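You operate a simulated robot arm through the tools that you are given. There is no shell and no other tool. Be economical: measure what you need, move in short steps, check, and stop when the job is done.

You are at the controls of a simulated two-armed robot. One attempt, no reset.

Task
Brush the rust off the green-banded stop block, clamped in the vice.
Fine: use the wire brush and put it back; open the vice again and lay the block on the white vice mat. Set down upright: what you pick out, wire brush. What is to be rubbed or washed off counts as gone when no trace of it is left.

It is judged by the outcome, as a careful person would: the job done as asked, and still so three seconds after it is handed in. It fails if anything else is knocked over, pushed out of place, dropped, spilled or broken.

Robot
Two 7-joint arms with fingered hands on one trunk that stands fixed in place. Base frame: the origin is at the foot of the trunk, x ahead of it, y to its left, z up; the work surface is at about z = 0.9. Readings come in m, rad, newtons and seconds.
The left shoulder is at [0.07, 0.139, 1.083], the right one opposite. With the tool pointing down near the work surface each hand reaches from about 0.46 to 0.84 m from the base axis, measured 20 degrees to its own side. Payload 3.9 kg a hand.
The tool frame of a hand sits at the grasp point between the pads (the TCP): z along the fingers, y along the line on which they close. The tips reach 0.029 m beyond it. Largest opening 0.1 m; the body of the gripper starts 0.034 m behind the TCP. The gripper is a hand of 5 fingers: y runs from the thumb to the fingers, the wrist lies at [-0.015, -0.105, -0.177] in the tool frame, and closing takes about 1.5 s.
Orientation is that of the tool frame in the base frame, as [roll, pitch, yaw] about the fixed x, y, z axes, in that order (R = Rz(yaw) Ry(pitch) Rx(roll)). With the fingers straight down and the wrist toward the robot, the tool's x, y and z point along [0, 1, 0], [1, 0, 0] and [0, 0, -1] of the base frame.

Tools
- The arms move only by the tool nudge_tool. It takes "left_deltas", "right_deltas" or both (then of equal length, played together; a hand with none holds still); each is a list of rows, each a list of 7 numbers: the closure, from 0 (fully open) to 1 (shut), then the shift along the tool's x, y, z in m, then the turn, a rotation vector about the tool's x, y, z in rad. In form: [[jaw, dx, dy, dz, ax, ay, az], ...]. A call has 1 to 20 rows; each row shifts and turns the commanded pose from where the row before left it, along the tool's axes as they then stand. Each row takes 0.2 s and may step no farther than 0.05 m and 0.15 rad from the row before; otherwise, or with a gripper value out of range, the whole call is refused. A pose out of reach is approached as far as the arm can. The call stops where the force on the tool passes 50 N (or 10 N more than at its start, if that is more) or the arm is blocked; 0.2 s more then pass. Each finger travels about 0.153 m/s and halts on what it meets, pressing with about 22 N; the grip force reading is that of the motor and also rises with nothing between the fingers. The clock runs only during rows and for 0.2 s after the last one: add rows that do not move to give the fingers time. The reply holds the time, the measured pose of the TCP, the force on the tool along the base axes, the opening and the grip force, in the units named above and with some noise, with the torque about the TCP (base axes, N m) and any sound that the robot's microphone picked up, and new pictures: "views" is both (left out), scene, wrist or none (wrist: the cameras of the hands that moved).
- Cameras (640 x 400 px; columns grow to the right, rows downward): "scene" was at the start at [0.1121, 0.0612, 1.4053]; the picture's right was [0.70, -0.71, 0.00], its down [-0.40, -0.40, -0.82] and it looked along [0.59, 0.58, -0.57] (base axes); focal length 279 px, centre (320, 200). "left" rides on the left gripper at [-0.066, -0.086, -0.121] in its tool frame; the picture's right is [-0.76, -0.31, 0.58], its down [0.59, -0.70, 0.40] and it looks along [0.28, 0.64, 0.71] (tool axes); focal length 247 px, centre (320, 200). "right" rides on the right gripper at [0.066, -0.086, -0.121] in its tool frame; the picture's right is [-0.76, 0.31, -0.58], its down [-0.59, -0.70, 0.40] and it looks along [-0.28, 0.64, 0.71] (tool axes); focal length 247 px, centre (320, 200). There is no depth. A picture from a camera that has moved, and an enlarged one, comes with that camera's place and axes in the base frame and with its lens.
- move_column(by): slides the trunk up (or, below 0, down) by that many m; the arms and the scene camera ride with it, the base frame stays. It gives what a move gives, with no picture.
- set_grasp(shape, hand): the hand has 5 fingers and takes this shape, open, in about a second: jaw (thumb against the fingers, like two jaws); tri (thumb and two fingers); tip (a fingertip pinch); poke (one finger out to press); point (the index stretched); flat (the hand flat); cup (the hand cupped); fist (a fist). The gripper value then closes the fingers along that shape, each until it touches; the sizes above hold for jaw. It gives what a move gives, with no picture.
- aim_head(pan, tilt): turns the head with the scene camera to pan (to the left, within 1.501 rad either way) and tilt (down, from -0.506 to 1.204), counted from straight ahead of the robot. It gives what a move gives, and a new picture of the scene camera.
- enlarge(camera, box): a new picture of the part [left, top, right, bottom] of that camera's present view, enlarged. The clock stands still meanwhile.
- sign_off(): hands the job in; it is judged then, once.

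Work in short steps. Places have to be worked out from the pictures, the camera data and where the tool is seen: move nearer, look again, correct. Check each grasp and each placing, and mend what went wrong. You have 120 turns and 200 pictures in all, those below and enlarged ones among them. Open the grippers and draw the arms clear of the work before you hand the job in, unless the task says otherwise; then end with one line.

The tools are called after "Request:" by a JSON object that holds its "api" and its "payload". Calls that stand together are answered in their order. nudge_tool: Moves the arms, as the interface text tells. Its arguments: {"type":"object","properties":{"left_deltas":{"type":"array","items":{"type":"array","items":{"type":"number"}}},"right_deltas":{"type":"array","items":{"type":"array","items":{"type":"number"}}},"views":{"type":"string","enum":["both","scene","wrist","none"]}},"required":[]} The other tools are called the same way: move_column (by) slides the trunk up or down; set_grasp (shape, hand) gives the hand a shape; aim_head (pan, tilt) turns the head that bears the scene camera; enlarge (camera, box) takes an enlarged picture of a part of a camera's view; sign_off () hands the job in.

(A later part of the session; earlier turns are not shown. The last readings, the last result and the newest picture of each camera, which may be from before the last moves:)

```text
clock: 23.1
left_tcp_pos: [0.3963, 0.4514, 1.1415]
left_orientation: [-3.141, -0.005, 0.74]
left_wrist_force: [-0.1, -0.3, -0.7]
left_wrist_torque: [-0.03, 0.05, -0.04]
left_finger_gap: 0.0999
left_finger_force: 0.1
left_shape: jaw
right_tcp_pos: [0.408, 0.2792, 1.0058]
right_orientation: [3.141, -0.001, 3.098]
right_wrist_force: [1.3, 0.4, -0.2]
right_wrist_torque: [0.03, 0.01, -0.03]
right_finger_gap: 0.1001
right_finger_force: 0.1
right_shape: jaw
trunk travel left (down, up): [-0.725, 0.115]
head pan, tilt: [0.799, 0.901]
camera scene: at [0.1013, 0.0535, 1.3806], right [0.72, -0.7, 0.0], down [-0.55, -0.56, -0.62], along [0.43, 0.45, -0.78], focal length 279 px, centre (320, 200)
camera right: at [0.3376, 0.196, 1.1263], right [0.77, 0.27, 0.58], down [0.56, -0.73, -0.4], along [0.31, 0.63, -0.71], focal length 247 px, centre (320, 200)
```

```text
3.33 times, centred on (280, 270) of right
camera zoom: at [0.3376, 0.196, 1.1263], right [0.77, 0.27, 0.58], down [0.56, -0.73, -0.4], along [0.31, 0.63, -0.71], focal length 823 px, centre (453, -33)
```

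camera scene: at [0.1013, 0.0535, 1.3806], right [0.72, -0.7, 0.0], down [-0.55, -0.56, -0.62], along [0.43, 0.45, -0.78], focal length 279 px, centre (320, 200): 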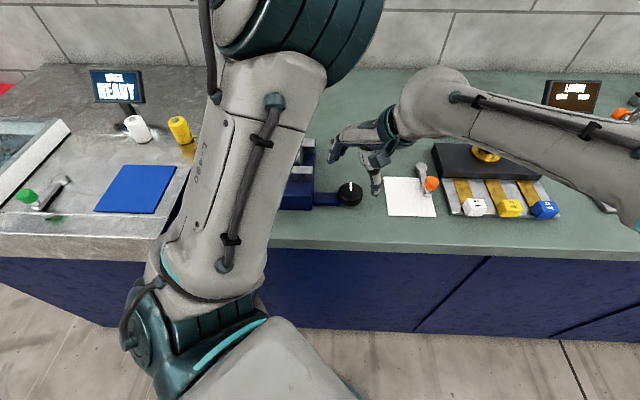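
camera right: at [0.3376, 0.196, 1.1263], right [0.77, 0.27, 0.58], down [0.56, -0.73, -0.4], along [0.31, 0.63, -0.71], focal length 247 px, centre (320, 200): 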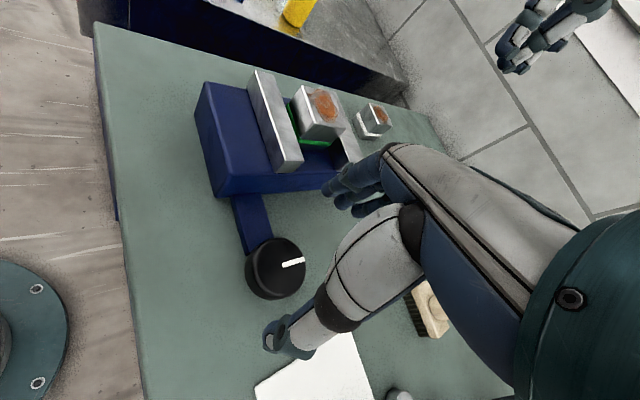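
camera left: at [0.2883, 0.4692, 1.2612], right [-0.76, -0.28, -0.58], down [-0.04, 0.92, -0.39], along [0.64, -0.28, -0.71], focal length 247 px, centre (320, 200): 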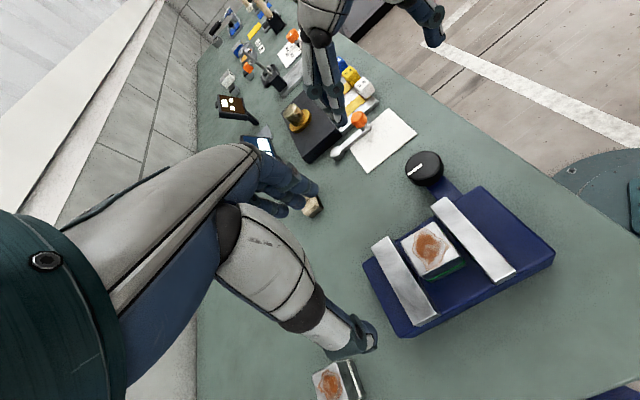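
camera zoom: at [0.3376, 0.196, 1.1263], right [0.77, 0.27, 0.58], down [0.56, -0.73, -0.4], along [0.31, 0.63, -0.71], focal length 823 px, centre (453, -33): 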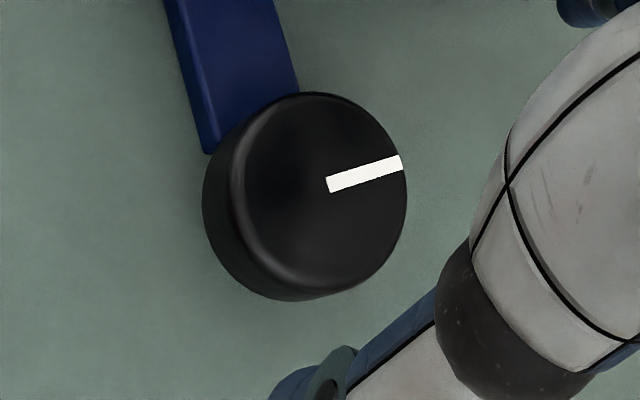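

The knob centre is at (0.407, 0.2765), within 3 mm of the hand. I correct, go down to z≈0.946 and grip.

Request:
{"api": "nudge_tool", "payload": {"right_deltas": [[0, 0.001, -0.0027, 0.02, 0, 0, 0], [0, 0, 0, 0.02, 0, 0, 0], [0, 0, 0, 0.015, 0, 0, 0], [0, 0, 0, 0.004, 0, 0, 0], [0.4, 0, 0, 0, 0, 0, 0], [0.7, 0, 0, 0, 0, 0, 0], [0.7, 0, 0, 0, 0, 0, 0], [0.7, 0, 0, 0, 0, 0, 0]]}}

```text
clock: 24.9
left_tcp_pos: [0.3957, 0.4515, 1.1414]
left_orientation: [-3.14, -0.007, 0.741]
left_wrist_force: [0.5, -1.1, 1.1]
left_wrist_torque: [-0.01, -0.01, 0.0]
left_finger_gap: 0.0998
left_finger_force: 0.0
left_shape: jaw
right_tcp_pos: [0.4086, 0.2754, 0.9466]
right_orientation: [-3.141, -0.001, 3.096]
right_wrist_force: [-0.7, -2.6, -0.4]
right_wrist_torque: [-0.03, -0.02, 0.01]
right_finger_gap: 0.0474
right_finger_force: 22.0
right_shape: jaw
trunk travel left (down, up): [-0.725, 0.115]
head pan, tilt: [0.799, 0.901]
camera scene: at [0.1018, 0.0528, 1.3806], right [0.72, -0.7, 0.0], down [-0.55, -0.56, -0.62], along [0.43, 0.45, -0.78], focal length 279 px, centre (320, 200)
camera right: at [0.3372, 0.1927, 1.0663], right [0.77, 0.27, 0.58], down [0.56, -0.73, -0.4], along [0.31, 0.63, -0.71], focal length 247 px, centre (320, 200)
```

scene: 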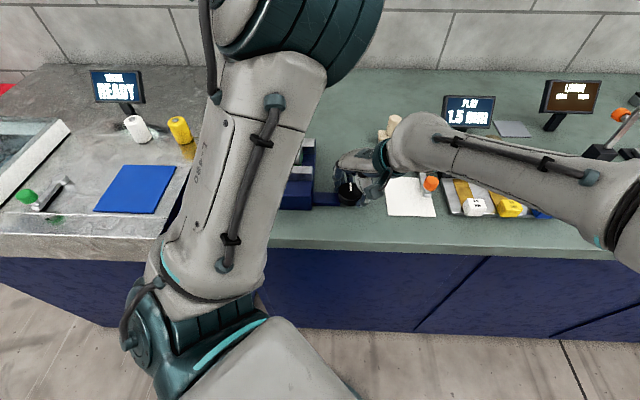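
right: 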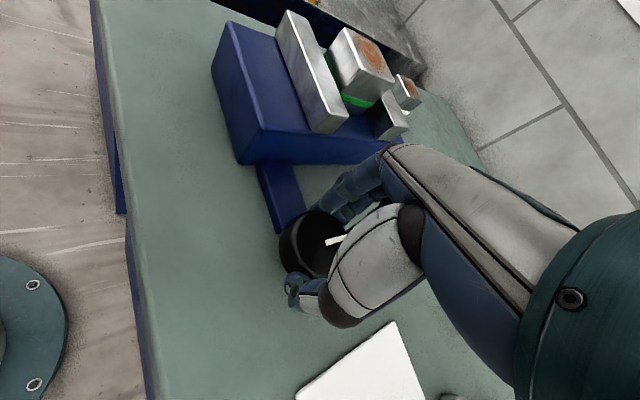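

Gripped with a 47 mm gap. I turn clockwise by about 0.4 rad, watching torque and jaws.

Request:
{"api": "nudge_tool", "payload": {"right_deltas": [[0.7, 0, 0, 0, 0, 0, 0.1], [0.7, 0, 0, 0, 0, 0, 0.1], [0.7, 0, 0, 0, 0, 0, 0.1], [0.7, 0, 0, 0, 0, 0, 0.1], [0.7, 0, 0, 0, 0, 0, 0]], "views": "wrist"}}

Request:
{"api": "enlarge", "payload": {"camera": "left", "box": [340, 120, 580, 345]}}

```text
clock: 26.2
left_tcp_pos: [0.3962, 0.4529, 1.1413]
left_orientation: [3.141, -0.005, 0.741]
left_wrist_force: [0.2, -0.3, -1.0]
left_wrist_torque: [0.0, 0.0, 0.02]
left_finger_gap: 0.0997
left_finger_force: 0.0
left_shape: jaw
right_tcp_pos: [0.4351, 0.2646, 0.9828]
right_orientation: [3.072, -0.035, 2.64]
right_wrist_force: [-0.6, -0.4, 0.2]
right_wrist_torque: [-0.01, 0.01, 0.04]
right_finger_gap: 0.0284
right_finger_force: 21.6
right_shape: jaw
trunk travel left (down, up): [-0.725, 0.115]
head pan, tilt: [0.799, 0.901]
stopped in row 5 (right hand): the arm was blocked; the commanded pose is now the measured one
camera right: at [0.3348, 0.2132, 1.0992], right [0.81, -0.14, 0.57], down [0.18, -0.87, -0.47], along [0.56, 0.48, -0.68], focal length 247 px, centre (320, 200)
```

right: 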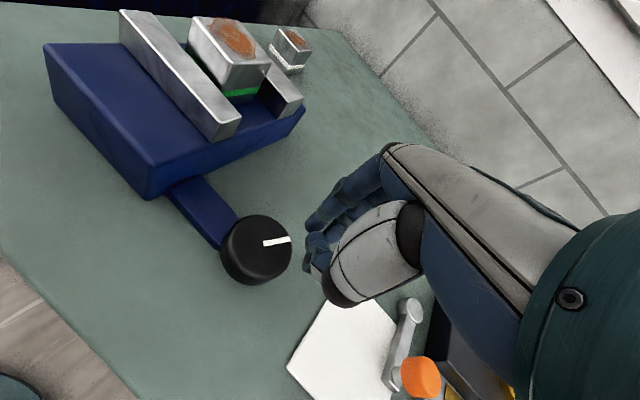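

```text
1.78 times, centred on (460, 232) of left
camera zoom: at [0.2885, 0.4702, 1.2609], right [-0.76, -0.28, -0.58], down [-0.04, 0.92, -0.4], along [0.64, -0.28, -0.71], focal length 439 px, centre (71, 142)
```

zoom: 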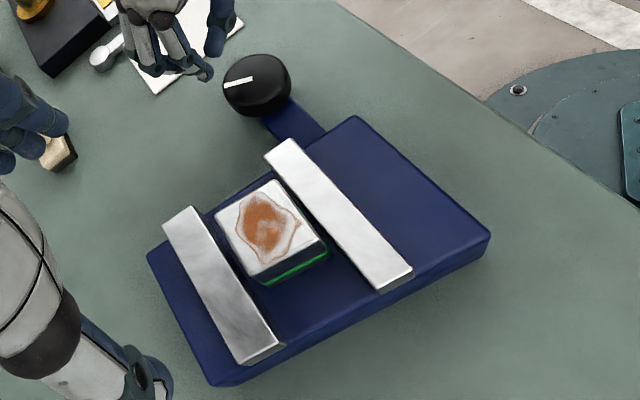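

The grip slipped off sideways, but the knob had turned about 27° clockwise; the jaws haven't visibly moved yet. I back up, straighten the hand and return to the pre-turn yaw.

Request:
{"api": "nudge_tool", "payload": {"right_deltas": [[0.3, 0, 0, -0.03, 0.0696, -0.035, 0], [0, 0, 0, -0.02, 0, 0, -0.1145], [0, 0, 0, 0, 0, 0, -0.1145], [0, 0, 0, 0, 0, 0, -0.1145], [0, 0, 0, 0, 0, 0, -0.1145], [0, 0, 0, 0, 0, 0, 0]], "views": "wrist"}}

Request:
{"api": "enlarge", "payload": {"camera": "left", "box": [340, 120, 580, 345]}}

```text
clock: 27.6
left_tcp_pos: [0.3956, 0.4519, 1.1408]
left_orientation: [-3.141, -0.005, 0.739]
left_wrist_force: [-0.1, -1.1, 0.6]
left_wrist_torque: [0.03, 0.01, -0.01]
left_finger_gap: 0.0997
left_finger_force: 0.1
left_shape: jaw
right_tcp_pos: [0.4337, 0.2633, 1.0317]
right_orientation: [-3.136, -0.001, 3.103]
right_wrist_force: [-0.3, -0.7, -0.3]
right_wrist_torque: [-0.04, -0.02, 0.0]
right_finger_gap: 0.0999
right_finger_force: 0.1
right_shape: jaw
trunk travel left (down, up): [-0.725, 0.115]
head pan, tilt: [0.799, 0.901]
camera right: at [0.3633, 0.181, 1.1515], right [0.77, 0.28, 0.57], down [0.56, -0.73, -0.4], along [0.31, 0.63, -0.72], focal length 247 px, centre (320, 200)
```

right: 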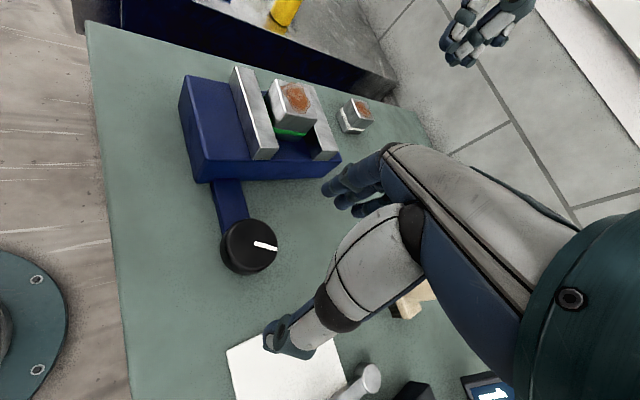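

```text
1.78 times, centred on (460, 232) of left
camera zoom: at [0.2882, 0.4695, 1.2612], right [-0.76, -0.28, -0.58], down [-0.04, 0.92, -0.39], along [0.64, -0.28, -0.71], focal length 439 px, centre (71, 142)
```

zoom: 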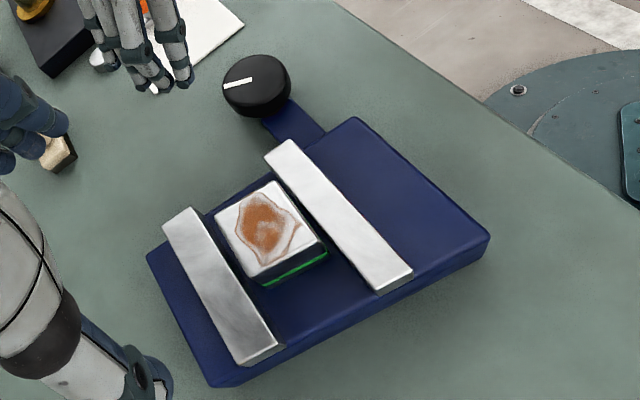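

I re-centre with an 8 mm sideways shift, since the 47 mm gap showed I gripped an off-centre chord, then go down and close.

Request:
{"api": "nudge_tool", "payload": {"right_deltas": [[0, 0.0335, 0.0124, 0.0, 0, 0, 0], [0, 0, 0, 0.03, 0, 0, 0], [0, 0, 0, 0.03, 0, 0, 0], [0, 0, 0, 0.02, 0, 0, 0], [0, 0, 0, 0.006, 0, 0, 0], [0.4, 0, 0, 0, 0, 0, 0], [0.7, 0, 0, 0, 0, 0, 0], [0.7, 0, 0, 0, 0, 0, 0], [0.7, 0, 0, 0, 0, 0, 0]], "views": "wrist"}}

Request:
{"api": "enlarge", "payload": {"camera": "left", "box": [300, 100, 540, 250]}}

```text
clock: 29.6
left_tcp_pos: [0.3955, 0.4528, 1.1411]
left_orientation: [3.141, -0.005, 0.74]
left_wrist_force: [0.5, -0.6, 0.2]
left_wrist_torque: [0.0, 0.01, 0.0]
left_finger_gap: 0.0993
left_finger_force: 0.1
left_shape: jaw
right_tcp_pos: [0.4002, 0.2761, 0.9446]
right_orientation: [-3.136, -0.003, 3.101]
right_wrist_force: [-0.3, 2.7, -0.3]
right_wrist_torque: [0.09, 0.02, 0.04]
right_finger_gap: 0.0415
right_finger_force: 21.8
right_shape: jaw
trunk travel left (down, up): [-0.725, 0.115]
head pan, tilt: [0.799, 0.901]
camera right: at [0.33, 0.1952, 1.0656], right [0.77, 0.28, 0.57], down [0.56, -0.73, -0.4], along [0.31, 0.63, -0.72], focal length 247 px, centre (320, 200)
```

right: 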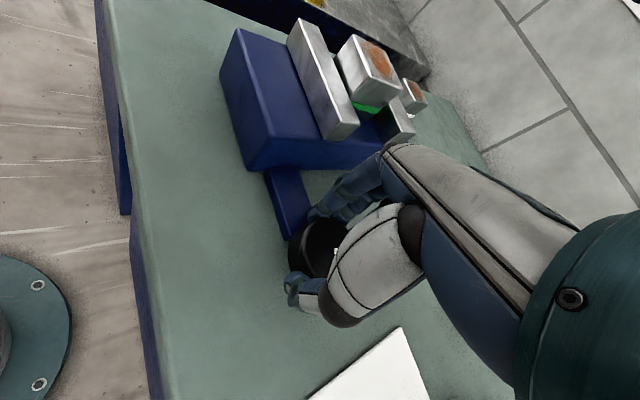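

```text
2.67 times, centred on (420, 175) of left
camera zoom: at [0.2888, 0.4698, 1.2609], right [-0.76, -0.28, -0.58], down [-0.04, 0.92, -0.4], along [0.64, -0.28, -0.71], focal length 659 px, centre (53, 267)
```

zoom: 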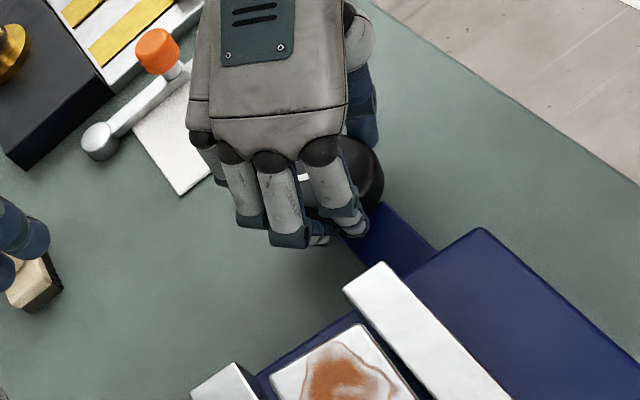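

The outer fingers wrap past one side of the knob and squeeze it out. I release, rise, and switch to the three-finger (tri) shape, which suits a round knob.

Request:
{"api": "nudge_tool", "payload": {"right_deltas": [[0.3, 0, 0, 0, 0, 0, 0], [0, 0, 0, 0, 0, 0, 0], [0, 0, 0, 0, 0, 0, 0], [0, 0, 0, -0.03, 0, 0, 0], [0, 0, 0, -0.03, 0, 0, 0], [0, 0, 0, 0, 0, 0, 0]], "views": "none"}}

Request:
{"api": "set_grasp", "payload": {"hand": "right", "shape": "tri"}}

Request:
{"api": "enlarge", "payload": {"camera": "right", "box": [200, 120, 440, 360]}}

Request:
{"api": "enlarge", "payload": {"camera": "left", "box": [300, 50, 540, 200]}}

```text
clock: 31.1
left_tcp_pos: [0.3969, 0.4519, 1.1412]
left_orientation: [-3.139, -0.004, 0.74]
left_wrist_force: [-0.4, -0.3, 0.8]
left_wrist_torque: [-0.01, -0.01, 0.02]
left_finger_gap: 0.1
left_finger_force: 0.0
left_shape: jaw
right_tcp_pos: [0.4002, 0.2799, 1.0046]
right_orientation: [-3.137, -0.001, 3.103]
right_wrist_force: [-0.1, -0.4, -0.4]
right_wrist_torque: [0.0, 0.01, 0.0]
right_finger_gap: 0.0999
right_finger_force: 0.0
right_shape: jaw
trunk travel left (down, up): [-0.725, 0.115]
head pan, tilt: [0.799, 0.901]
```

```text
clock: 31.9
left_tcp_pos: [0.3963, 0.4517, 1.1411]
left_orientation: [-3.139, -0.005, 0.741]
left_wrist_force: [0.3, -0.2, 0.7]
left_wrist_torque: [-0.03, 0.0, -0.02]
left_finger_gap: 0.1
left_finger_force: 0.1
left_shape: jaw
right_tcp_pos: [0.4003, 0.2785, 1.004]
right_orientation: [-3.134, -0.002, 3.102]
right_wrist_force: [0.3, -0.3, 0.5]
right_wrist_torque: [-0.02, 0.0, 0.01]
right_finger_gap: 0.0997
right_finger_force: 0.0
right_shape: tri
trunk travel left (down, up): [-0.725, 0.115]
head pan, tilt: [0.799, 0.901]
```

```text
1.67 times, centred on (320, 240) of right
camera zoom: at [0.3301, 0.1969, 1.1256], right [0.77, 0.28, 0.57], down [0.56, -0.73, -0.4], along [0.31, 0.63, -0.72], focal length 412 px, centre (320, 133)
```

zoom: 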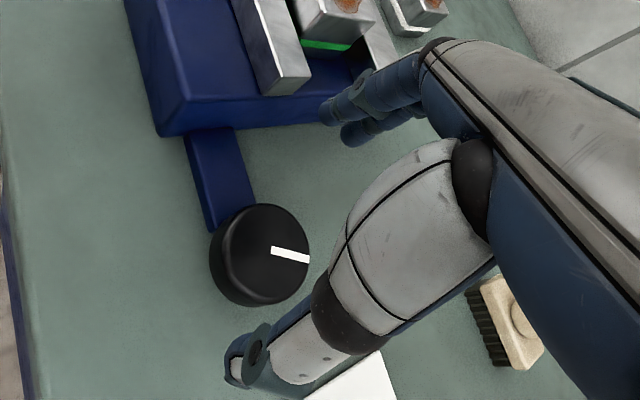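

```text
2.67 times, centred on (420, 125) of left
camera zoom: at [0.2889, 0.4694, 1.2611], right [-0.76, -0.28, -0.58], down [-0.04, 0.92, -0.39], along [0.64, -0.28, -0.71], focal length 659 px, centre (53, 400)
```

zoom: 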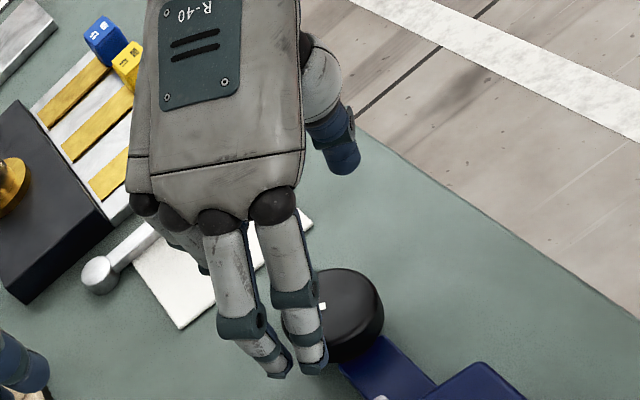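

Tri shape: the index and middle tips straddle the TCP line, so I centre the TCP on the knob (0.407, 0.277) and grip again.

Request:
{"api": "nudge_tool", "payload": {"right_deltas": [[0, -0.0068, -0.0016, 0.02, 0, 0, 0], [0, 0, 0, 0.02, 0, 0, 0], [0, 0, 0, 0.015, 0, 0, 0], [0, 0, 0, 0.005, 0, 0, 0], [0.4, 0, 0, 0, 0, 0, 0], [0.7, 0, 0, 0, 0, 0, 0], [0.7, 0, 0, 0, 0, 0, 0], [0.7, 0, 0, 0, 0, 0, 0]], "views": "wrist"}}

Request:
{"api": "enlarge", "payload": {"camera": "left", "box": [300, 100, 540, 250]}}

```text
clock: 33.8
left_tcp_pos: [0.3957, 0.4523, 1.1403]
left_orientation: [-3.142, -0.006, 0.739]
left_wrist_force: [0.6, -0.5, -0.2]
left_wrist_torque: [0.01, 0.01, 0.0]
left_finger_gap: 0.0999
left_finger_force: 0.0
left_shape: jaw
right_tcp_pos: [0.4057, 0.2763, 0.9445]
right_orientation: [-3.136, -0.003, 3.101]
right_wrist_force: [-0.3, 0.1, -1.0]
right_wrist_torque: [-0.01, 0.0, 0.01]
right_finger_gap: 0.0453
right_finger_force: 22.5
right_shape: tri
trunk travel left (down, up): [-0.725, 0.115]
head pan, tilt: [0.799, 0.901]
camera right: at [0.3368, 0.1934, 1.0651], right [0.77, 0.28, 0.57], down [0.56, -0.73, -0.4], along [0.31, 0.63, -0.72], focal length 247 px, centre (320, 200)
```

right: 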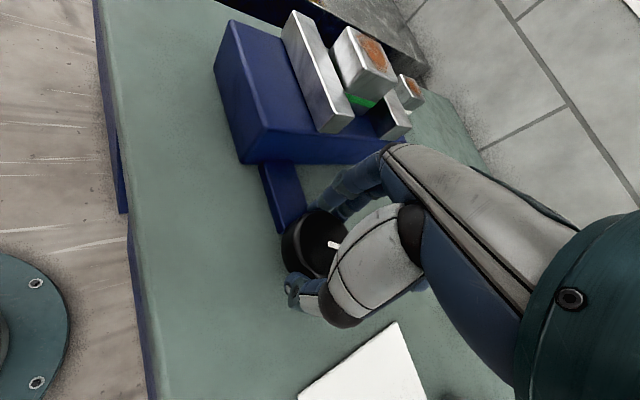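

```text
2.67 times, centred on (420, 175) of left
camera zoom: at [0.2889, 0.4695, 1.261], right [-0.76, -0.28, -0.58], down [-0.04, 0.92, -0.39], along [0.64, -0.28, -0.71], focal length 659 px, centre (53, 267)
```

zoom: 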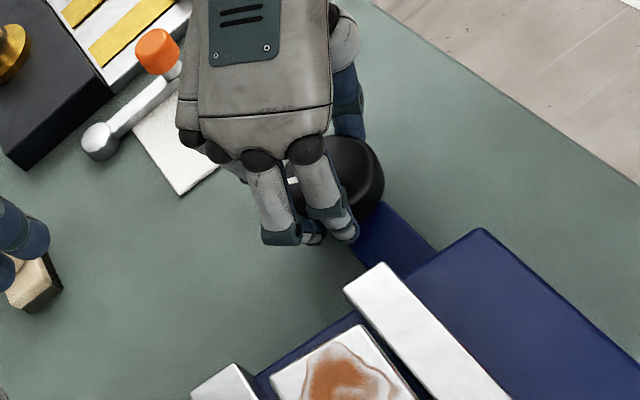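

Forces are balanced now. I turn clockwise slowly by 0.3 rad and check.

Request:
{"api": "nudge_tool", "payload": {"right_deltas": [[0.7, 0, 0, 0, 0, 0, 0.06], [0.7, 0, 0, 0, 0, 0, 0.06], [0.7, 0, 0, 0, 0, 0, 0.06], [0.7, 0, 0, 0, 0, 0, 0.06], [0.7, 0, 0, 0, 0, 0, 0.06]], "views": "wrist"}}

Request:
{"api": "enlarge", "payload": {"camera": "left", "box": [300, 100, 540, 330]}}

```text
clock: 35.0
left_tcp_pos: [0.3931, 0.4555, 1.1402]
left_orientation: [3.138, -0.004, 0.739]
left_wrist_force: [0.3, 0.0, 0.1]
left_wrist_torque: [-0.02, 0.01, -0.01]
left_finger_gap: 0.0998
left_finger_force: 0.0
left_shape: jaw
right_tcp_pos: [0.4129, 0.2714, 0.9444]
right_orientation: [3.135, -0.053, 2.766]
right_wrist_force: [-20.5, 16.6, -10.7]
right_wrist_torque: [0.2, 0.25, 0.21]
right_finger_gap: 0.0449
right_finger_force: 22.3
right_shape: tri
trunk travel left (down, up): [-0.725, 0.115]
head pan, tilt: [0.799, 0.901]
camera right: at [0.3254, 0.2122, 1.0676], right [0.84, -0.01, 0.54], down [0.27, -0.86, -0.44], along [0.46, 0.51, -0.72], focal length 247 px, centre (320, 200)
```

right: 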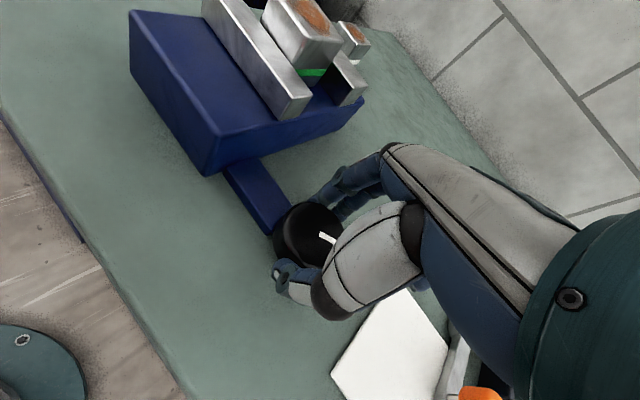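

```text
1.74 times, centred on (420, 215) of left
camera zoom: at [0.2858, 0.473, 1.2602], right [-0.76, -0.28, -0.58], down [-0.04, 0.92, -0.4], along [0.65, -0.28, -0.71], focal length 430 px, centre (146, 174)
```

zoom: 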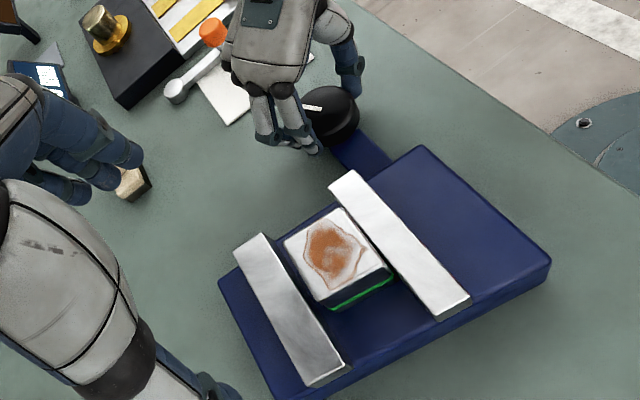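

The knob turned on to about 56° in total, but the arm gets pulled away near this yaw because it is folded too close to the body. I release, lift, and raise the trunk to give the arm more room.

Request:
{"api": "nudge_tool", "payload": {"right_deltas": [[0.3, 0, 0, 0, 0, 0, 0], [0, 0, 0, 0, 0, 0, 0], [0, 0, 0, 0, 0, 0, 0], [0, 0, 0, -0.02, 0, 0, 0], [0, 0, 0, -0.03, 0, 0, 0], [0, 0, 0, -0.03, 0, 0, 0], [0, 0, 0, 0, 0, 0, 0]], "views": "none"}}

Request:
{"api": "move_column", "payload": {"by": 0.11}}

Request:
{"api": "enlarge", "payload": {"camera": "left", "box": [340, 120, 580, 345]}}

Request:
{"api": "enlarge", "payload": {"camera": "right", "box": [0, 0, 640, 400]}}

```text
clock: 36.5
left_tcp_pos: [0.3964, 0.4516, 1.1411]
left_orientation: [-3.14, -0.004, 0.74]
left_wrist_force: [-0.4, 0.3, -0.1]
left_wrist_torque: [0.03, -0.01, 0.01]
left_finger_gap: 0.0995
left_finger_force: 0.0
left_shape: jaw
right_tcp_pos: [0.4063, 0.2774, 1.025]
right_orientation: [-3.136, 0.0, 2.802]
right_wrist_force: [-0.6, 0.5, -0.7]
right_wrist_torque: [0.01, -0.02, -0.02]
right_finger_gap: 0.0994
right_finger_force: 0.1
right_shape: tri
trunk travel left (down, up): [-0.725, 0.115]
head pan, tilt: [0.799, 0.901]
```

```text
clock: 38.0
left_tcp_pos: [0.3961, 0.4511, 1.2509]
left_orientation: [-3.141, -0.005, 0.741]
left_wrist_force: [0.3, -0.9, 0.1]
left_wrist_torque: [0.01, -0.01, -0.01]
left_finger_gap: 0.0996
left_finger_force: 0.0
left_shape: jaw
right_tcp_pos: [0.4079, 0.2771, 1.1346]
right_orientation: [-3.137, -0.001, 2.801]
right_wrist_force: [0.5, 0.8, -0.3]
right_wrist_torque: [0.0, -0.01, -0.02]
right_finger_gap: 0.0998
right_finger_force: 0.1
right_shape: tri
trunk travel left (down, up): [-0.835, 0.005]
head pan, tilt: [0.799, 0.901]
```

```text
1.78 times, centred on (460, 232) of left
camera zoom: at [0.2891, 0.4694, 1.371], right [-0.76, -0.28, -0.58], down [-0.04, 0.92, -0.39], along [0.64, -0.28, -0.71], focal length 439 px, centre (71, 142)
```

zoom: 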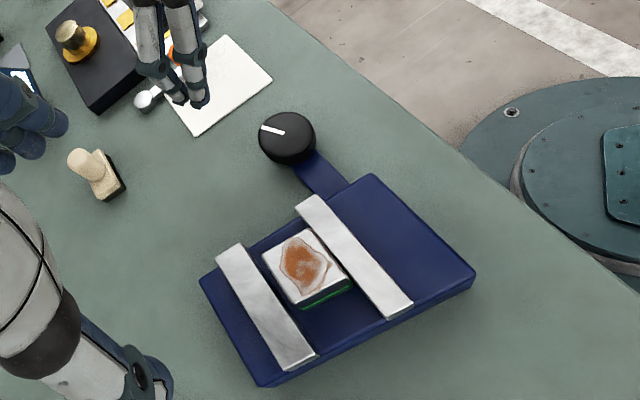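

```text
1.00 times, centred on (320, 200) of right (not enlarged: the box is as wide or as high as the picture)
camera zoom: at [0.3165, 0.2189, 1.2555], right [0.82, 0.04, 0.58], down [0.32, -0.86, -0.4], along [0.48, 0.51, -0.72], focal length 247 px, centre (320, 200)
```

zoom: 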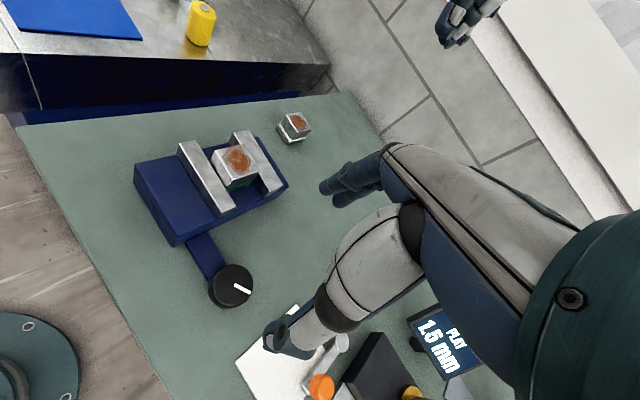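

The front jaw has advanced about 6 mm for 56°, so clockwise closes and roughly 180° is needed in all. With the trunk up, I turn the hand further counter-clockwise (yaw≈3.7) and lower for another stroke.

Request:
{"api": "nudge_tool", "payload": {"right_deltas": [[0, 0, 0, 0.02, 0, 0, -0.15], [0, 0, 0, 0.02, 0, 0, -0.15], [0, 0, 0, 0.02, 0, 0, -0.15], [0, 0, 0, 0.02, 0, 0, -0.15], [0, 0, 0, 0.02, 0, 0, -0.15], [0, 0, 0, 0.02, 0, 0, -0.15], [0, 0, 0, 0, 0, 0, 0]], "views": "wrist"}}

Request:
{"api": "enlarge", "payload": {"camera": "left", "box": [340, 120, 580, 270]}}

```text
clock: 39.6
left_tcp_pos: [0.3964, 0.4508, 1.251]
left_orientation: [-3.141, -0.006, 0.74]
left_wrist_force: [0.3, -0.3, 0.1]
left_wrist_torque: [0.04, 0.02, 0.02]
left_finger_gap: 0.0997
left_finger_force: 0.1
left_shape: jaw
right_tcp_pos: [0.4084, 0.2753, 1.0138]
right_orientation: [-3.137, -0.005, -2.58]
right_wrist_force: [-0.4, -0.5, 0.6]
right_wrist_torque: [0.0, -0.03, -0.03]
right_finger_gap: 0.0996
right_finger_force: 0.1
right_shape: tri
trunk travel left (down, up): [-0.835, 0.005]
head pan, tilt: [0.799, 0.901]
camera right: at [0.396, 0.168, 1.1345], right [0.48, 0.66, 0.57], down [0.87, -0.28, -0.4], along [-0.1, 0.69, -0.72], focal length 247 px, centre (320, 200)
```

right: 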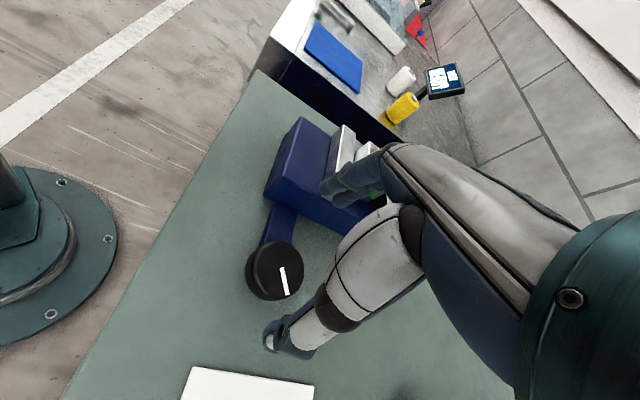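

```text
2.67 times, centred on (460, 195) of left
camera zoom: at [0.2886, 0.469, 1.3713], right [-0.76, -0.28, -0.58], down [-0.04, 0.92, -0.39], along [0.64, -0.28, -0.71], focal length 659 px, centre (-53, 213)
```

zoom: 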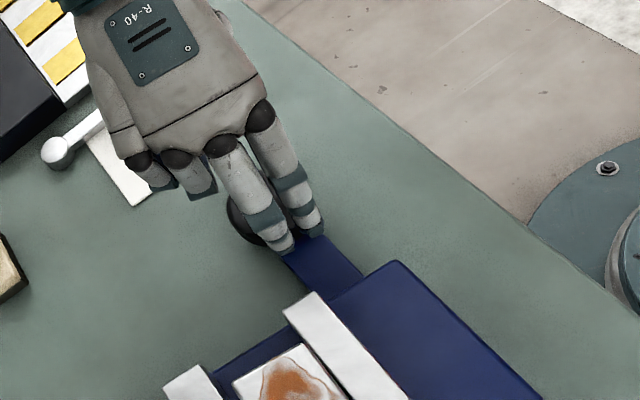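

Reached. I pre-close a little, descend to 0.948 to clear the bar, and grip.

Request:
{"api": "nudge_tool", "payload": {"right_deltas": [[0.25, 0.0003, 0.0021, 0.015, 0, 0, 0], [0.25, 0, 0, 0.02, 0, 0, 0], [0.25, 0, 0, 0.02, 0, 0, 0], [0.25, 0, 0, 0.011, 0, 0, 0], [0.25, 0, 0, 0, 0, 0, 0], [0.7, 0, 0, 0, 0, 0, 0], [0.7, 0, 0, 0, 0, 0, 0], [0.7, 0, 0, 0, 0, 0, 0]], "views": "none"}}

Request:
{"api": "enlarge", "payload": {"camera": "left", "box": [340, 120, 580, 270]}}

```text
clock: 41.4
left_tcp_pos: [0.3963, 0.4514, 1.2514]
left_orientation: [-3.141, -0.004, 0.739]
left_wrist_force: [0.1, -0.1, 0.2]
left_wrist_torque: [-0.02, 0.02, 0.02]
left_finger_gap: 0.0998
left_finger_force: 0.1
left_shape: jaw
right_tcp_pos: [0.405, 0.2762, 0.9482]
right_orientation: [-3.138, -0.004, -2.583]
right_wrist_force: [-0.5, -2.4, -1.6]
right_wrist_torque: [-0.03, 0.06, 0.03]
right_finger_gap: 0.0443
right_finger_force: 21.7
right_shape: tri
trunk travel left (down, up): [-0.835, 0.005]
head pan, tilt: [0.799, 0.901]
```

```text
2.67 times, centred on (460, 195) of left
camera zoom: at [0.2889, 0.4691, 1.3711], right [-0.76, -0.28, -0.58], down [-0.04, 0.92, -0.39], along [0.64, -0.28, -0.71], focal length 659 px, centre (-53, 213)
```

zoom: 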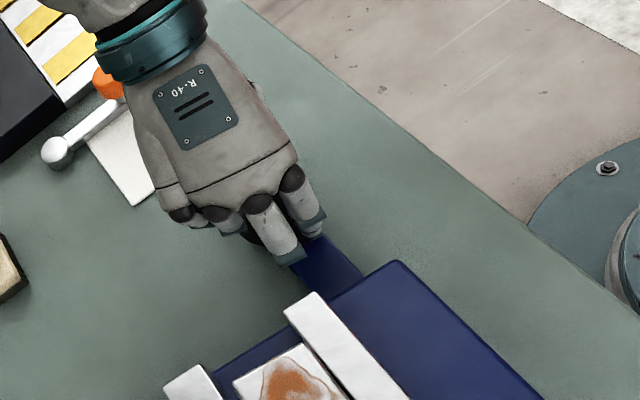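

Gripped. I turn clockwise by 0.8 rad.

Request:
{"api": "nudge_tool", "payload": {"right_deltas": [[0.7, 0, 0, 0, 0, 0, 0.1], [0.7, 0, 0, 0, 0, 0, 0.1], [0.7, 0, 0, 0, 0, 0, 0.1], [0.7, 0, 0, 0, 0, 0, 0.1], [0.7, 0, 0, 0, 0, 0, 0.1], [0.7, 0, 0, 0, 0, 0, 0.1], [0.7, 0, 0, 0, 0, 0, 0.1], [0.7, 0, 0, 0, 0, 0, 0.1]], "views": "none"}}

Request:
{"api": "enlarge", "payload": {"camera": "left", "box": [340, 120, 580, 345]}}

```text
clock: 43.2
left_tcp_pos: [0.3931, 0.4547, 1.2513]
left_orientation: [3.14, -0.005, 0.74]
left_wrist_force: [-0.2, -0.2, -0.3]
left_wrist_torque: [-0.01, 0.03, 0.02]
left_finger_gap: 0.0997
left_finger_force: 0.0
left_shape: jaw
right_tcp_pos: [0.4105, 0.2739, 0.9477]
right_orientation: [3.139, -0.023, 2.871]
right_wrist_force: [-12.9, 12.6, 7.7]
right_wrist_torque: [0.52, 0.19, 0.12]
right_finger_gap: 0.0451
right_finger_force: 22.3
right_shape: tri
trunk travel left (down, up): [-0.835, 0.005]
head pan, tilt: [0.799, 0.901]
```

```text
1.78 times, centred on (460, 232) of left
camera zoom: at [0.2851, 0.4723, 1.371], right [-0.76, -0.28, -0.58], down [-0.04, 0.92, -0.4], along [0.65, -0.28, -0.71], focal length 439 px, centre (71, 142)
```

zoom: 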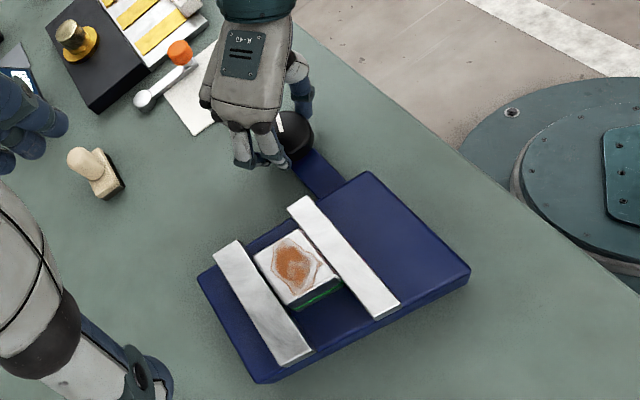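

The jaws are closing. I release, swing back, and regrip for another stroke.

Request:
{"api": "nudge_tool", "payload": {"right_deltas": [[0.3, 0, 0, 0, 0, 0, 0], [0.1, 0, 0, 0, 0, 0, 0], [0.1, 0, 0, 0, 0, 0, 0], [0.1, 0, 0, -0.03, 0, 0, 0], [0.1, 0, 0, -0.03, 0, 0, -0.15], [0.1, 0, 0, 0, 0, 0, -0.15], [0.1, 0, 0, 0, 0, 0, -0.15], [0.1, 0, 0, 0, 0, 0, -0.15], [0.1, 0, 0, 0, 0, 0, -0.15], [0.1, 0, 0, 0, 0, 0, -0.1], [0.25, 0, 0, 0, 0, 0, 0], [0.25, 0, 0, 0, 0, 0, 0]], "views": "wrist"}}

Request:
{"api": "enlarge", "payload": {"camera": "left", "box": [340, 120, 580, 345]}}

Request:
{"api": "enlarge", "payload": {"camera": "right", "box": [200, 200, 360, 330]}}

```text
clock: 45.8
left_tcp_pos: [0.396, 0.4527, 1.2502]
left_orientation: [-3.14, -0.005, 0.74]
left_wrist_force: [0.0, -0.1, 0.0]
left_wrist_torque: [0.01, -0.04, -0.01]
left_finger_gap: 0.0997
left_finger_force: 0.2
left_shape: jaw
right_tcp_pos: [0.4054, 0.2786, 1.0075]
right_orientation: [-3.137, -0.004, -2.532]
right_wrist_force: [0.3, -0.5, 0.9]
right_wrist_torque: [-0.01, 0.0, 0.0]
right_finger_gap: 0.0753
right_finger_force: 0.1
right_shape: tri
trunk travel left (down, up): [-0.835, 0.005]
head pan, tilt: [0.799, 0.901]
camera right: at [0.4004, 0.1706, 1.1289], right [0.45, 0.69, 0.57], down [0.88, -0.24, -0.4], along [-0.14, 0.69, -0.72], focal length 247 px, centre (320, 200)
```

right: 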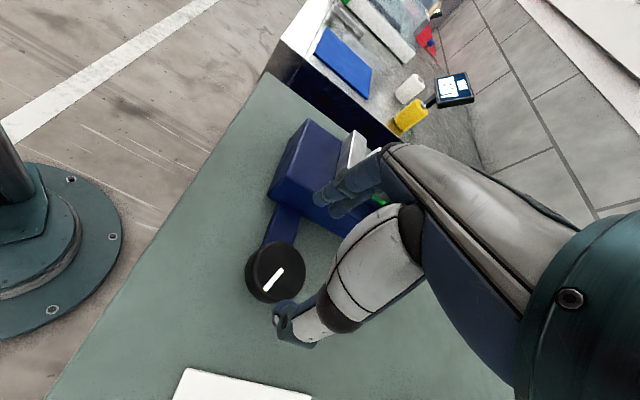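

```text
1.78 times, centred on (460, 232) of left
camera zoom: at [0.289, 0.4694, 1.3711], right [-0.76, -0.28, -0.58], down [-0.04, 0.92, -0.39], along [0.64, -0.28, -0.71], focal length 439 px, centre (71, 142)
```

zoom: 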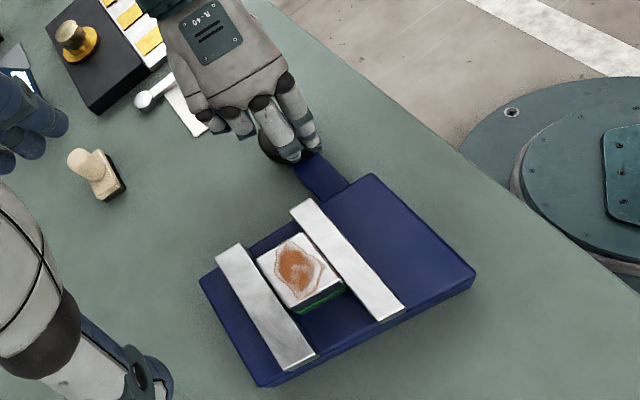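

```text
3.08 times, centred on (280, 265) of right
camera zoom: at [0.4004, 0.1706, 1.1289], right [0.45, 0.69, 0.57], down [0.88, -0.24, -0.4], along [-0.14, 0.69, -0.72], focal length 760 px, centre (443, 0)
```

zoom: 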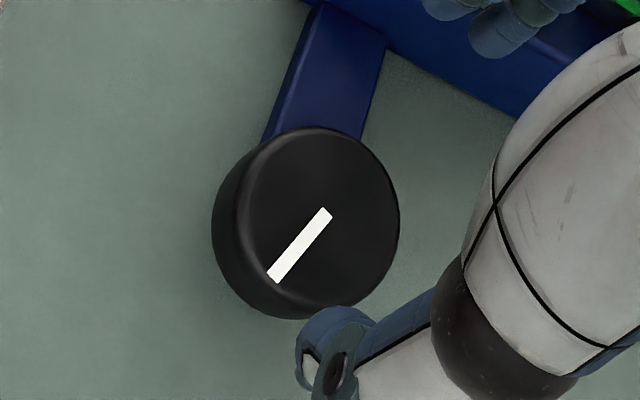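

The knob is now at about 112° of turn. I descend, grip and turn another 0.85 rad.

Request:
{"api": "nudge_tool", "payload": {"right_deltas": [[0.25, -0.0018, -0.002, 0.02, 0, 0, 0], [0.25, 0, 0, 0.02, 0, 0, 0], [0.25, 0, 0, 0.019, 0, 0, 0], [0.25, 0, 0, 0, 0, 0, 0], [0.7, 0, 0, 0, 0, 0, 0], [0.7, 0, 0, 0, 0, 0, 0], [0.7, 0, 0, 0, 0, 0, 0], [0.7, 0, 0, 0, 0, 0, 0.1], [0.7, 0, 0, 0, 0, 0, 0.1], [0.7, 0, 0, 0, 0, 0, 0.1], [0.7, 0, 0, 0, 0, 0, 0.1], [0.7, 0, 0, 0, 0, 0, 0.1], [0.7, 0, 0, 0, 0, 0, 0.1], [0.7, 0, 0, 0, 0, 0, 0.1], [0.7, 0, 0, 0, 0, 0, 0.1], [0.7, 0, 0, 0, 0, 0, 0.05]], "views": "none"}}

Request:
{"api": "enlarge", "payload": {"camera": "left", "box": [340, 120, 580, 345]}}

```text
clock: 49.2
left_tcp_pos: [0.3918, 0.4541, 1.2523]
left_orientation: [3.141, -0.008, 0.738]
left_wrist_force: [0.4, 0.0, -0.3]
left_wrist_torque: [-0.02, 0.0, 0.0]
left_finger_gap: 0.0999
left_finger_force: 0.1
left_shape: jaw
right_tcp_pos: [0.4111, 0.2735, 0.9475]
right_orientation: [3.141, -0.026, 2.875]
right_wrist_force: [-17.9, 11.5, 6.8]
right_wrist_torque: [0.49, 0.37, 0.63]
right_finger_gap: 0.0455
right_finger_force: 22.0
right_shape: tri
trunk travel left (down, up): [-0.835, 0.005]
head pan, tilt: [0.799, 0.901]
```

```text
1.78 times, centred on (460, 232) of left
camera zoom: at [0.2847, 0.4712, 1.3715], right [-0.76, -0.28, -0.58], down [-0.04, 0.92, -0.4], along [0.65, -0.28, -0.71], focal length 439 px, centre (71, 142)
```

zoom: 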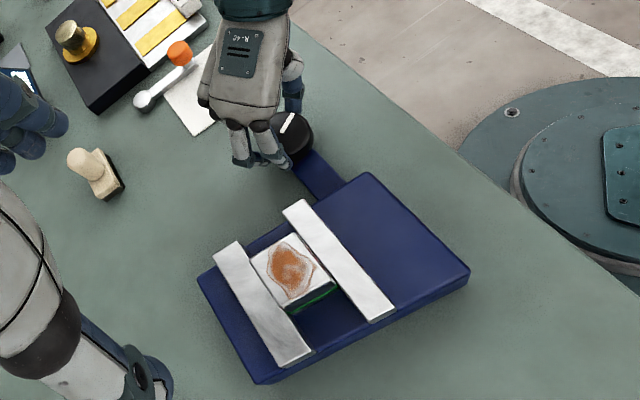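

Almost clamped. One more stroke: release, swing back, look.

Request:
{"api": "nudge_tool", "payload": {"right_deltas": [[0.3, 0, 0, 0, 0, 0, 0], [0.1, 0, 0, 0, 0, 0, 0], [0.1, 0, 0, 0, 0, 0, 0], [0.1, 0, 0, -0.03, 0, 0, 0], [0.1, 0, 0, -0.03, 0, 0, -0.15], [0.1, 0, 0, 0, 0, 0, -0.15], [0.1, 0, 0, 0, 0, 0, -0.15], [0.1, 0, 0, 0, 0, 0, -0.15], [0.1, 0, 0, 0, 0, 0, -0.15], [0.1, 0, 0, 0, 0, 0, -0.1], [0.25, 0, 0, 0, 0, 0, 0], [0.25, 0, 0, 0, 0, 0, 0]], "views": "none"}}

Request:
{"api": "enlarge", "payload": {"camera": "right", "box": [200, 200, 360, 330]}}

Request:
{"api": "enlarge", "payload": {"camera": "left", "box": [390, 230, 510, 330]}}

```text
clock: 51.8
left_tcp_pos: [0.3958, 0.4521, 1.2504]
left_orientation: [-3.139, -0.005, 0.741]
left_wrist_force: [-1.0, -0.6, -0.3]
left_wrist_torque: [0.0, 0.01, -0.02]
left_finger_gap: 0.0997
left_finger_force: 0.1
left_shape: jaw
right_tcp_pos: [0.4097, 0.2763, 1.0099]
right_orientation: [-3.14, -0.004, -2.532]
right_wrist_force: [0.9, 0.4, 0.3]
right_wrist_torque: [0.0, -0.01, -0.02]
right_finger_gap: 0.0751
right_finger_force: 0.0
right_shape: tri
trunk travel left (down, up): [-0.835, 0.005]
head pan, tilt: [0.799, 0.901]
```

```text
3.08 times, centred on (280, 265) of right
camera zoom: at [0.4034, 0.17, 1.1302], right [0.45, 0.69, 0.57], down [0.88, -0.24, -0.4], along [-0.14, 0.69, -0.72], focal length 760 px, centre (443, 0)
```

zoom: 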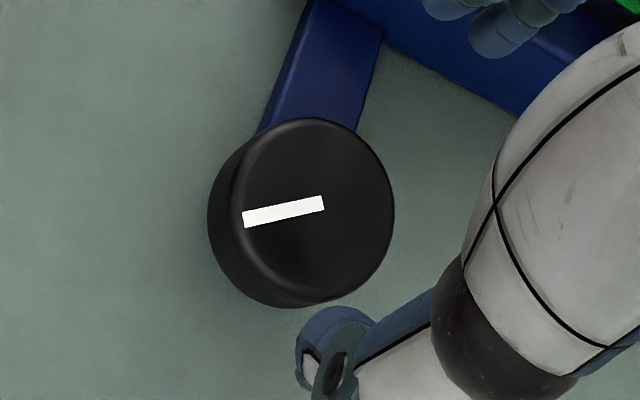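

```text
4.00 times, centred on (450, 280) of left
camera zoom: at [0.289, 0.4694, 1.371], right [-0.76, -0.28, -0.58], down [-0.04, 0.92, -0.39], along [0.64, -0.28, -0.71], focal length 988 px, centre (-200, -120)
```

zoom: 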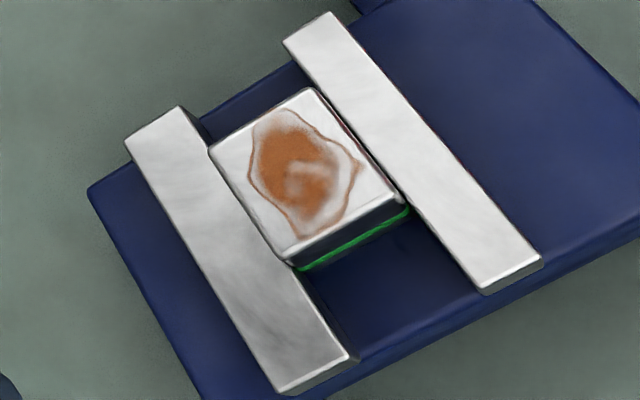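

Turn total is about 150°, with the block now against the front jaw. I make one more stroke until it tightens.

Request:
{"api": "nudge_tool", "payload": {"right_deltas": [[0.25, 0, 0.0015, 0.02, 0, 0, 0], [0.25, 0, 0, 0.02, 0, 0, 0], [0.25, 0, 0, 0.021, 0, 0, 0], [0.25, 0, 0, 0, 0, 0, 0], [0.8, 0, 0, 0, 0, 0, 0], [0.8, 0, 0, 0, 0, 0, 0], [0.8, 0, 0, 0, 0, 0, 0], [0.8, 0, 0, 0, 0, 0, 0.1], [0.8, 0, 0, 0, 0, 0, 0.1], [0.8, 0, 0, 0, 0, 0, 0.1], [0.8, 0, 0, 0, 0, 0, 0.1], [0.8, 0, 0, 0, 0, 0, 0.1], [0.8, 0, 0, 0, 0, 0, 0.1], [0.8, 0, 0, 0, 0, 0, 0.1], [0.8, 0, 0, 0, 0, 0, 0.1]], "views": "none"}}

Request:
{"api": "enlarge", "payload": {"camera": "left", "box": [390, 130, 510, 330]}}

```text
clock: 55.0
left_tcp_pos: [0.3965, 0.4538, 1.2496]
left_orientation: [-3.14, -0.005, 0.741]
left_wrist_force: [0.7, -0.7, 0.7]
left_wrist_torque: [-0.02, 0.01, -0.04]
left_finger_gap: 0.0998
left_finger_force: 0.1
left_shape: jaw
right_tcp_pos: [0.416, 0.2748, 0.9476]
right_orientation: [3.139, -0.018, 2.922]
right_wrist_force: [-1.8, 8.7, -5.3]
right_wrist_torque: [0.38, 0.06, 0.36]
right_finger_gap: 0.0408
right_finger_force: 21.8
right_shape: tri
trunk travel left (down, up): [-0.835, 0.005]
head pan, tilt: [0.799, 0.901]
```

```text
2.00 times, centred on (450, 230) of left
camera zoom: at [0.2887, 0.4717, 1.3704], right [-0.76, -0.28, -0.58], down [-0.04, 0.92, -0.4], along [0.64, -0.28, -0.71], focal length 494 px, centre (60, 140)
```

zoom: 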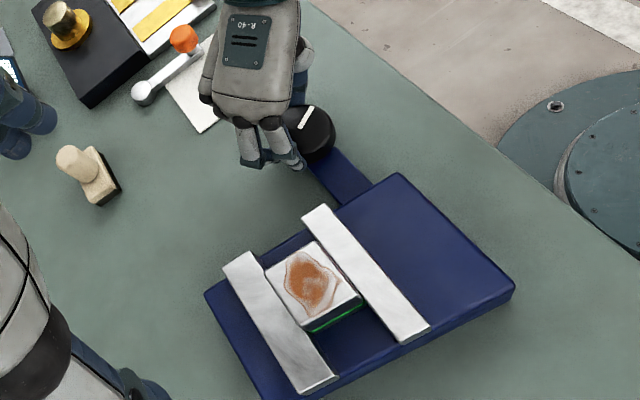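

The knob no longer turns and the hand slips instead, which suggests it is tight. I release, rise clear and inspect the clamp.

Request:
{"api": "nudge_tool", "payload": {"right_deltas": [[0.3, 0, 0, 0, 0, 0, 0], [0, 0, 0, 0, 0, 0, 0], [0, 0, 0, 0, 0, 0, 0], [0, 0, 0, -0.03, 0, 0, 0], [0, 0, 0, -0.04, 0, 0, 0], [0, 0, 0, -0.04, 0, 0, 0], [0, 0, 0, 0, 0, 0, 0]], "views": "wrist"}}

Request:
{"api": "enlarge", "payload": {"camera": "right", "box": [120, 80, 320, 330]}}

Request:
{"api": "enlarge", "payload": {"camera": "left", "box": [390, 230, 510, 330]}}

```text
clock: 56.6
left_tcp_pos: [0.3963, 0.4516, 1.2508]
left_orientation: [-3.139, -0.004, 0.74]
left_wrist_force: [-0.2, 1.1, -0.2]
left_wrist_torque: [-0.02, 0.0, 0.03]
left_finger_gap: 0.0997
left_finger_force: 0.1
left_shape: jaw
right_tcp_pos: [0.408, 0.2804, 1.0591]
right_orientation: [-3.137, -0.002, 2.95]
right_wrist_force: [0.8, 0.5, 0.0]
right_wrist_torque: [0.01, 0.02, 0.0]
right_finger_gap: 0.0997
right_finger_force: 0.0
right_shape: tri
trunk travel left (down, up): [-0.835, 0.005]
head pan, tilt: [0.799, 0.901]
camera right: at [0.3259, 0.2088, 1.1803], right [0.8, 0.16, 0.57], down [0.44, -0.8, -0.4], along [0.4, 0.57, -0.72], focal length 247 px, centre (320, 200)
```

right: 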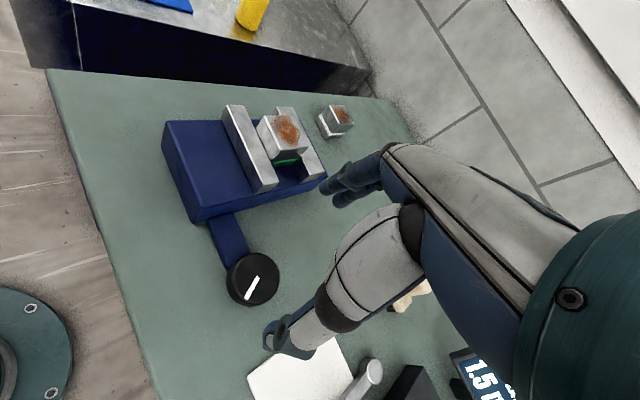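

```text
1.60 times, centred on (220, 205) of right
camera zoom: at [0.3259, 0.2088, 1.1803], right [0.8, 0.16, 0.57], down [0.44, -0.8, -0.4], along [0.4, 0.57, -0.72], focal length 395 px, centre (480, 192)
```

zoom: 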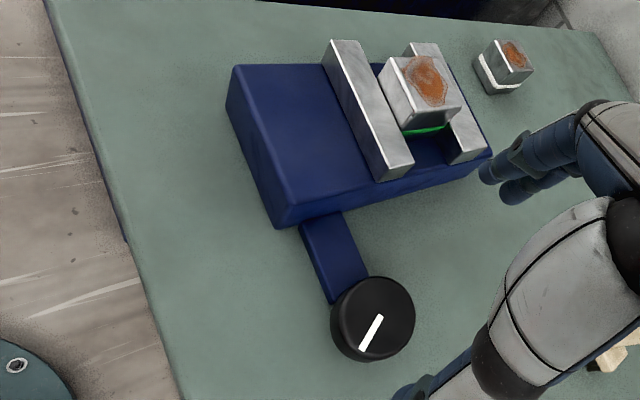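

```text
4.00 times, centred on (450, 280) of left
camera zoom: at [0.2891, 0.4694, 1.371], right [-0.76, -0.28, -0.58], down [-0.04, 0.92, -0.39], along [0.64, -0.28, -0.71], focal length 988 px, centre (-200, -120)
```

zoom: 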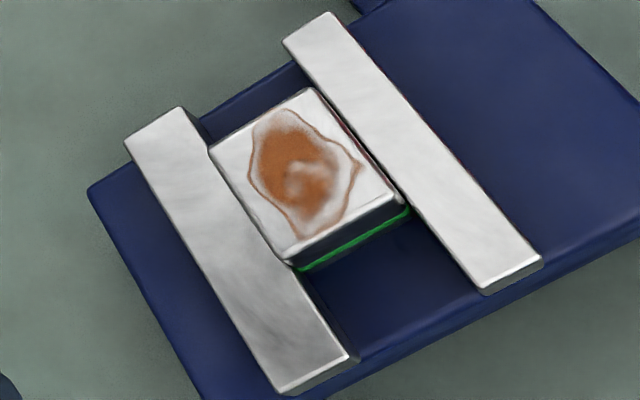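

The knob stalled at ~145° of turn. I zoom on the jaw/block contact to see whether it is really clamped.

Request:
{"api": "enlarge", "payload": {"camera": "right", "box": [215, 95, 335, 200]}}

Request:
{"api": "enlarge", "payload": {"camera": "scene", "box": [260, 120, 400, 260]}}

```text
3.81 times, centred on (275, 148) of right
camera zoom: at [0.3259, 0.2088, 1.1803], right [0.8, 0.16, 0.57], down [0.44, -0.8, -0.4], along [0.4, 0.57, -0.72], focal length 941 px, centre (491, 400)
```

zoom: 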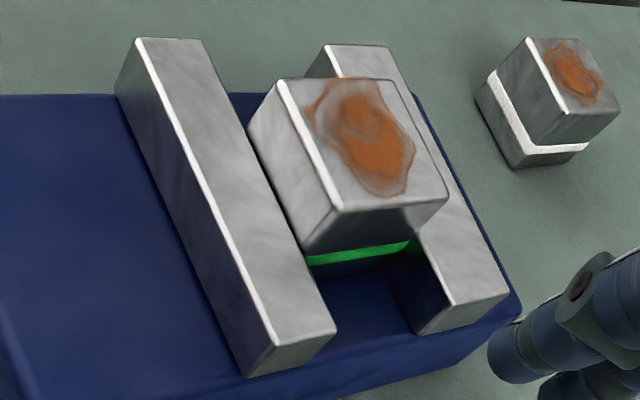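

```text
2.86 times, centred on (330, 190) of scene
camera zoom: at [0.1019, 0.0533, 1.4906], right [0.72, -0.7, 0.0], down [-0.55, -0.56, -0.62], along [0.43, 0.45, -0.78], focal length 796 px, centre (291, 229)
```

zoom: 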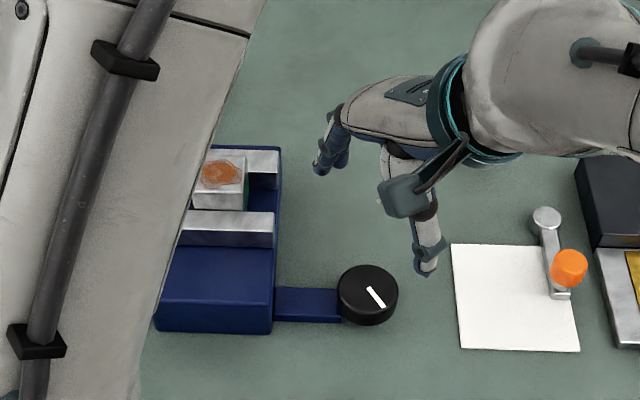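

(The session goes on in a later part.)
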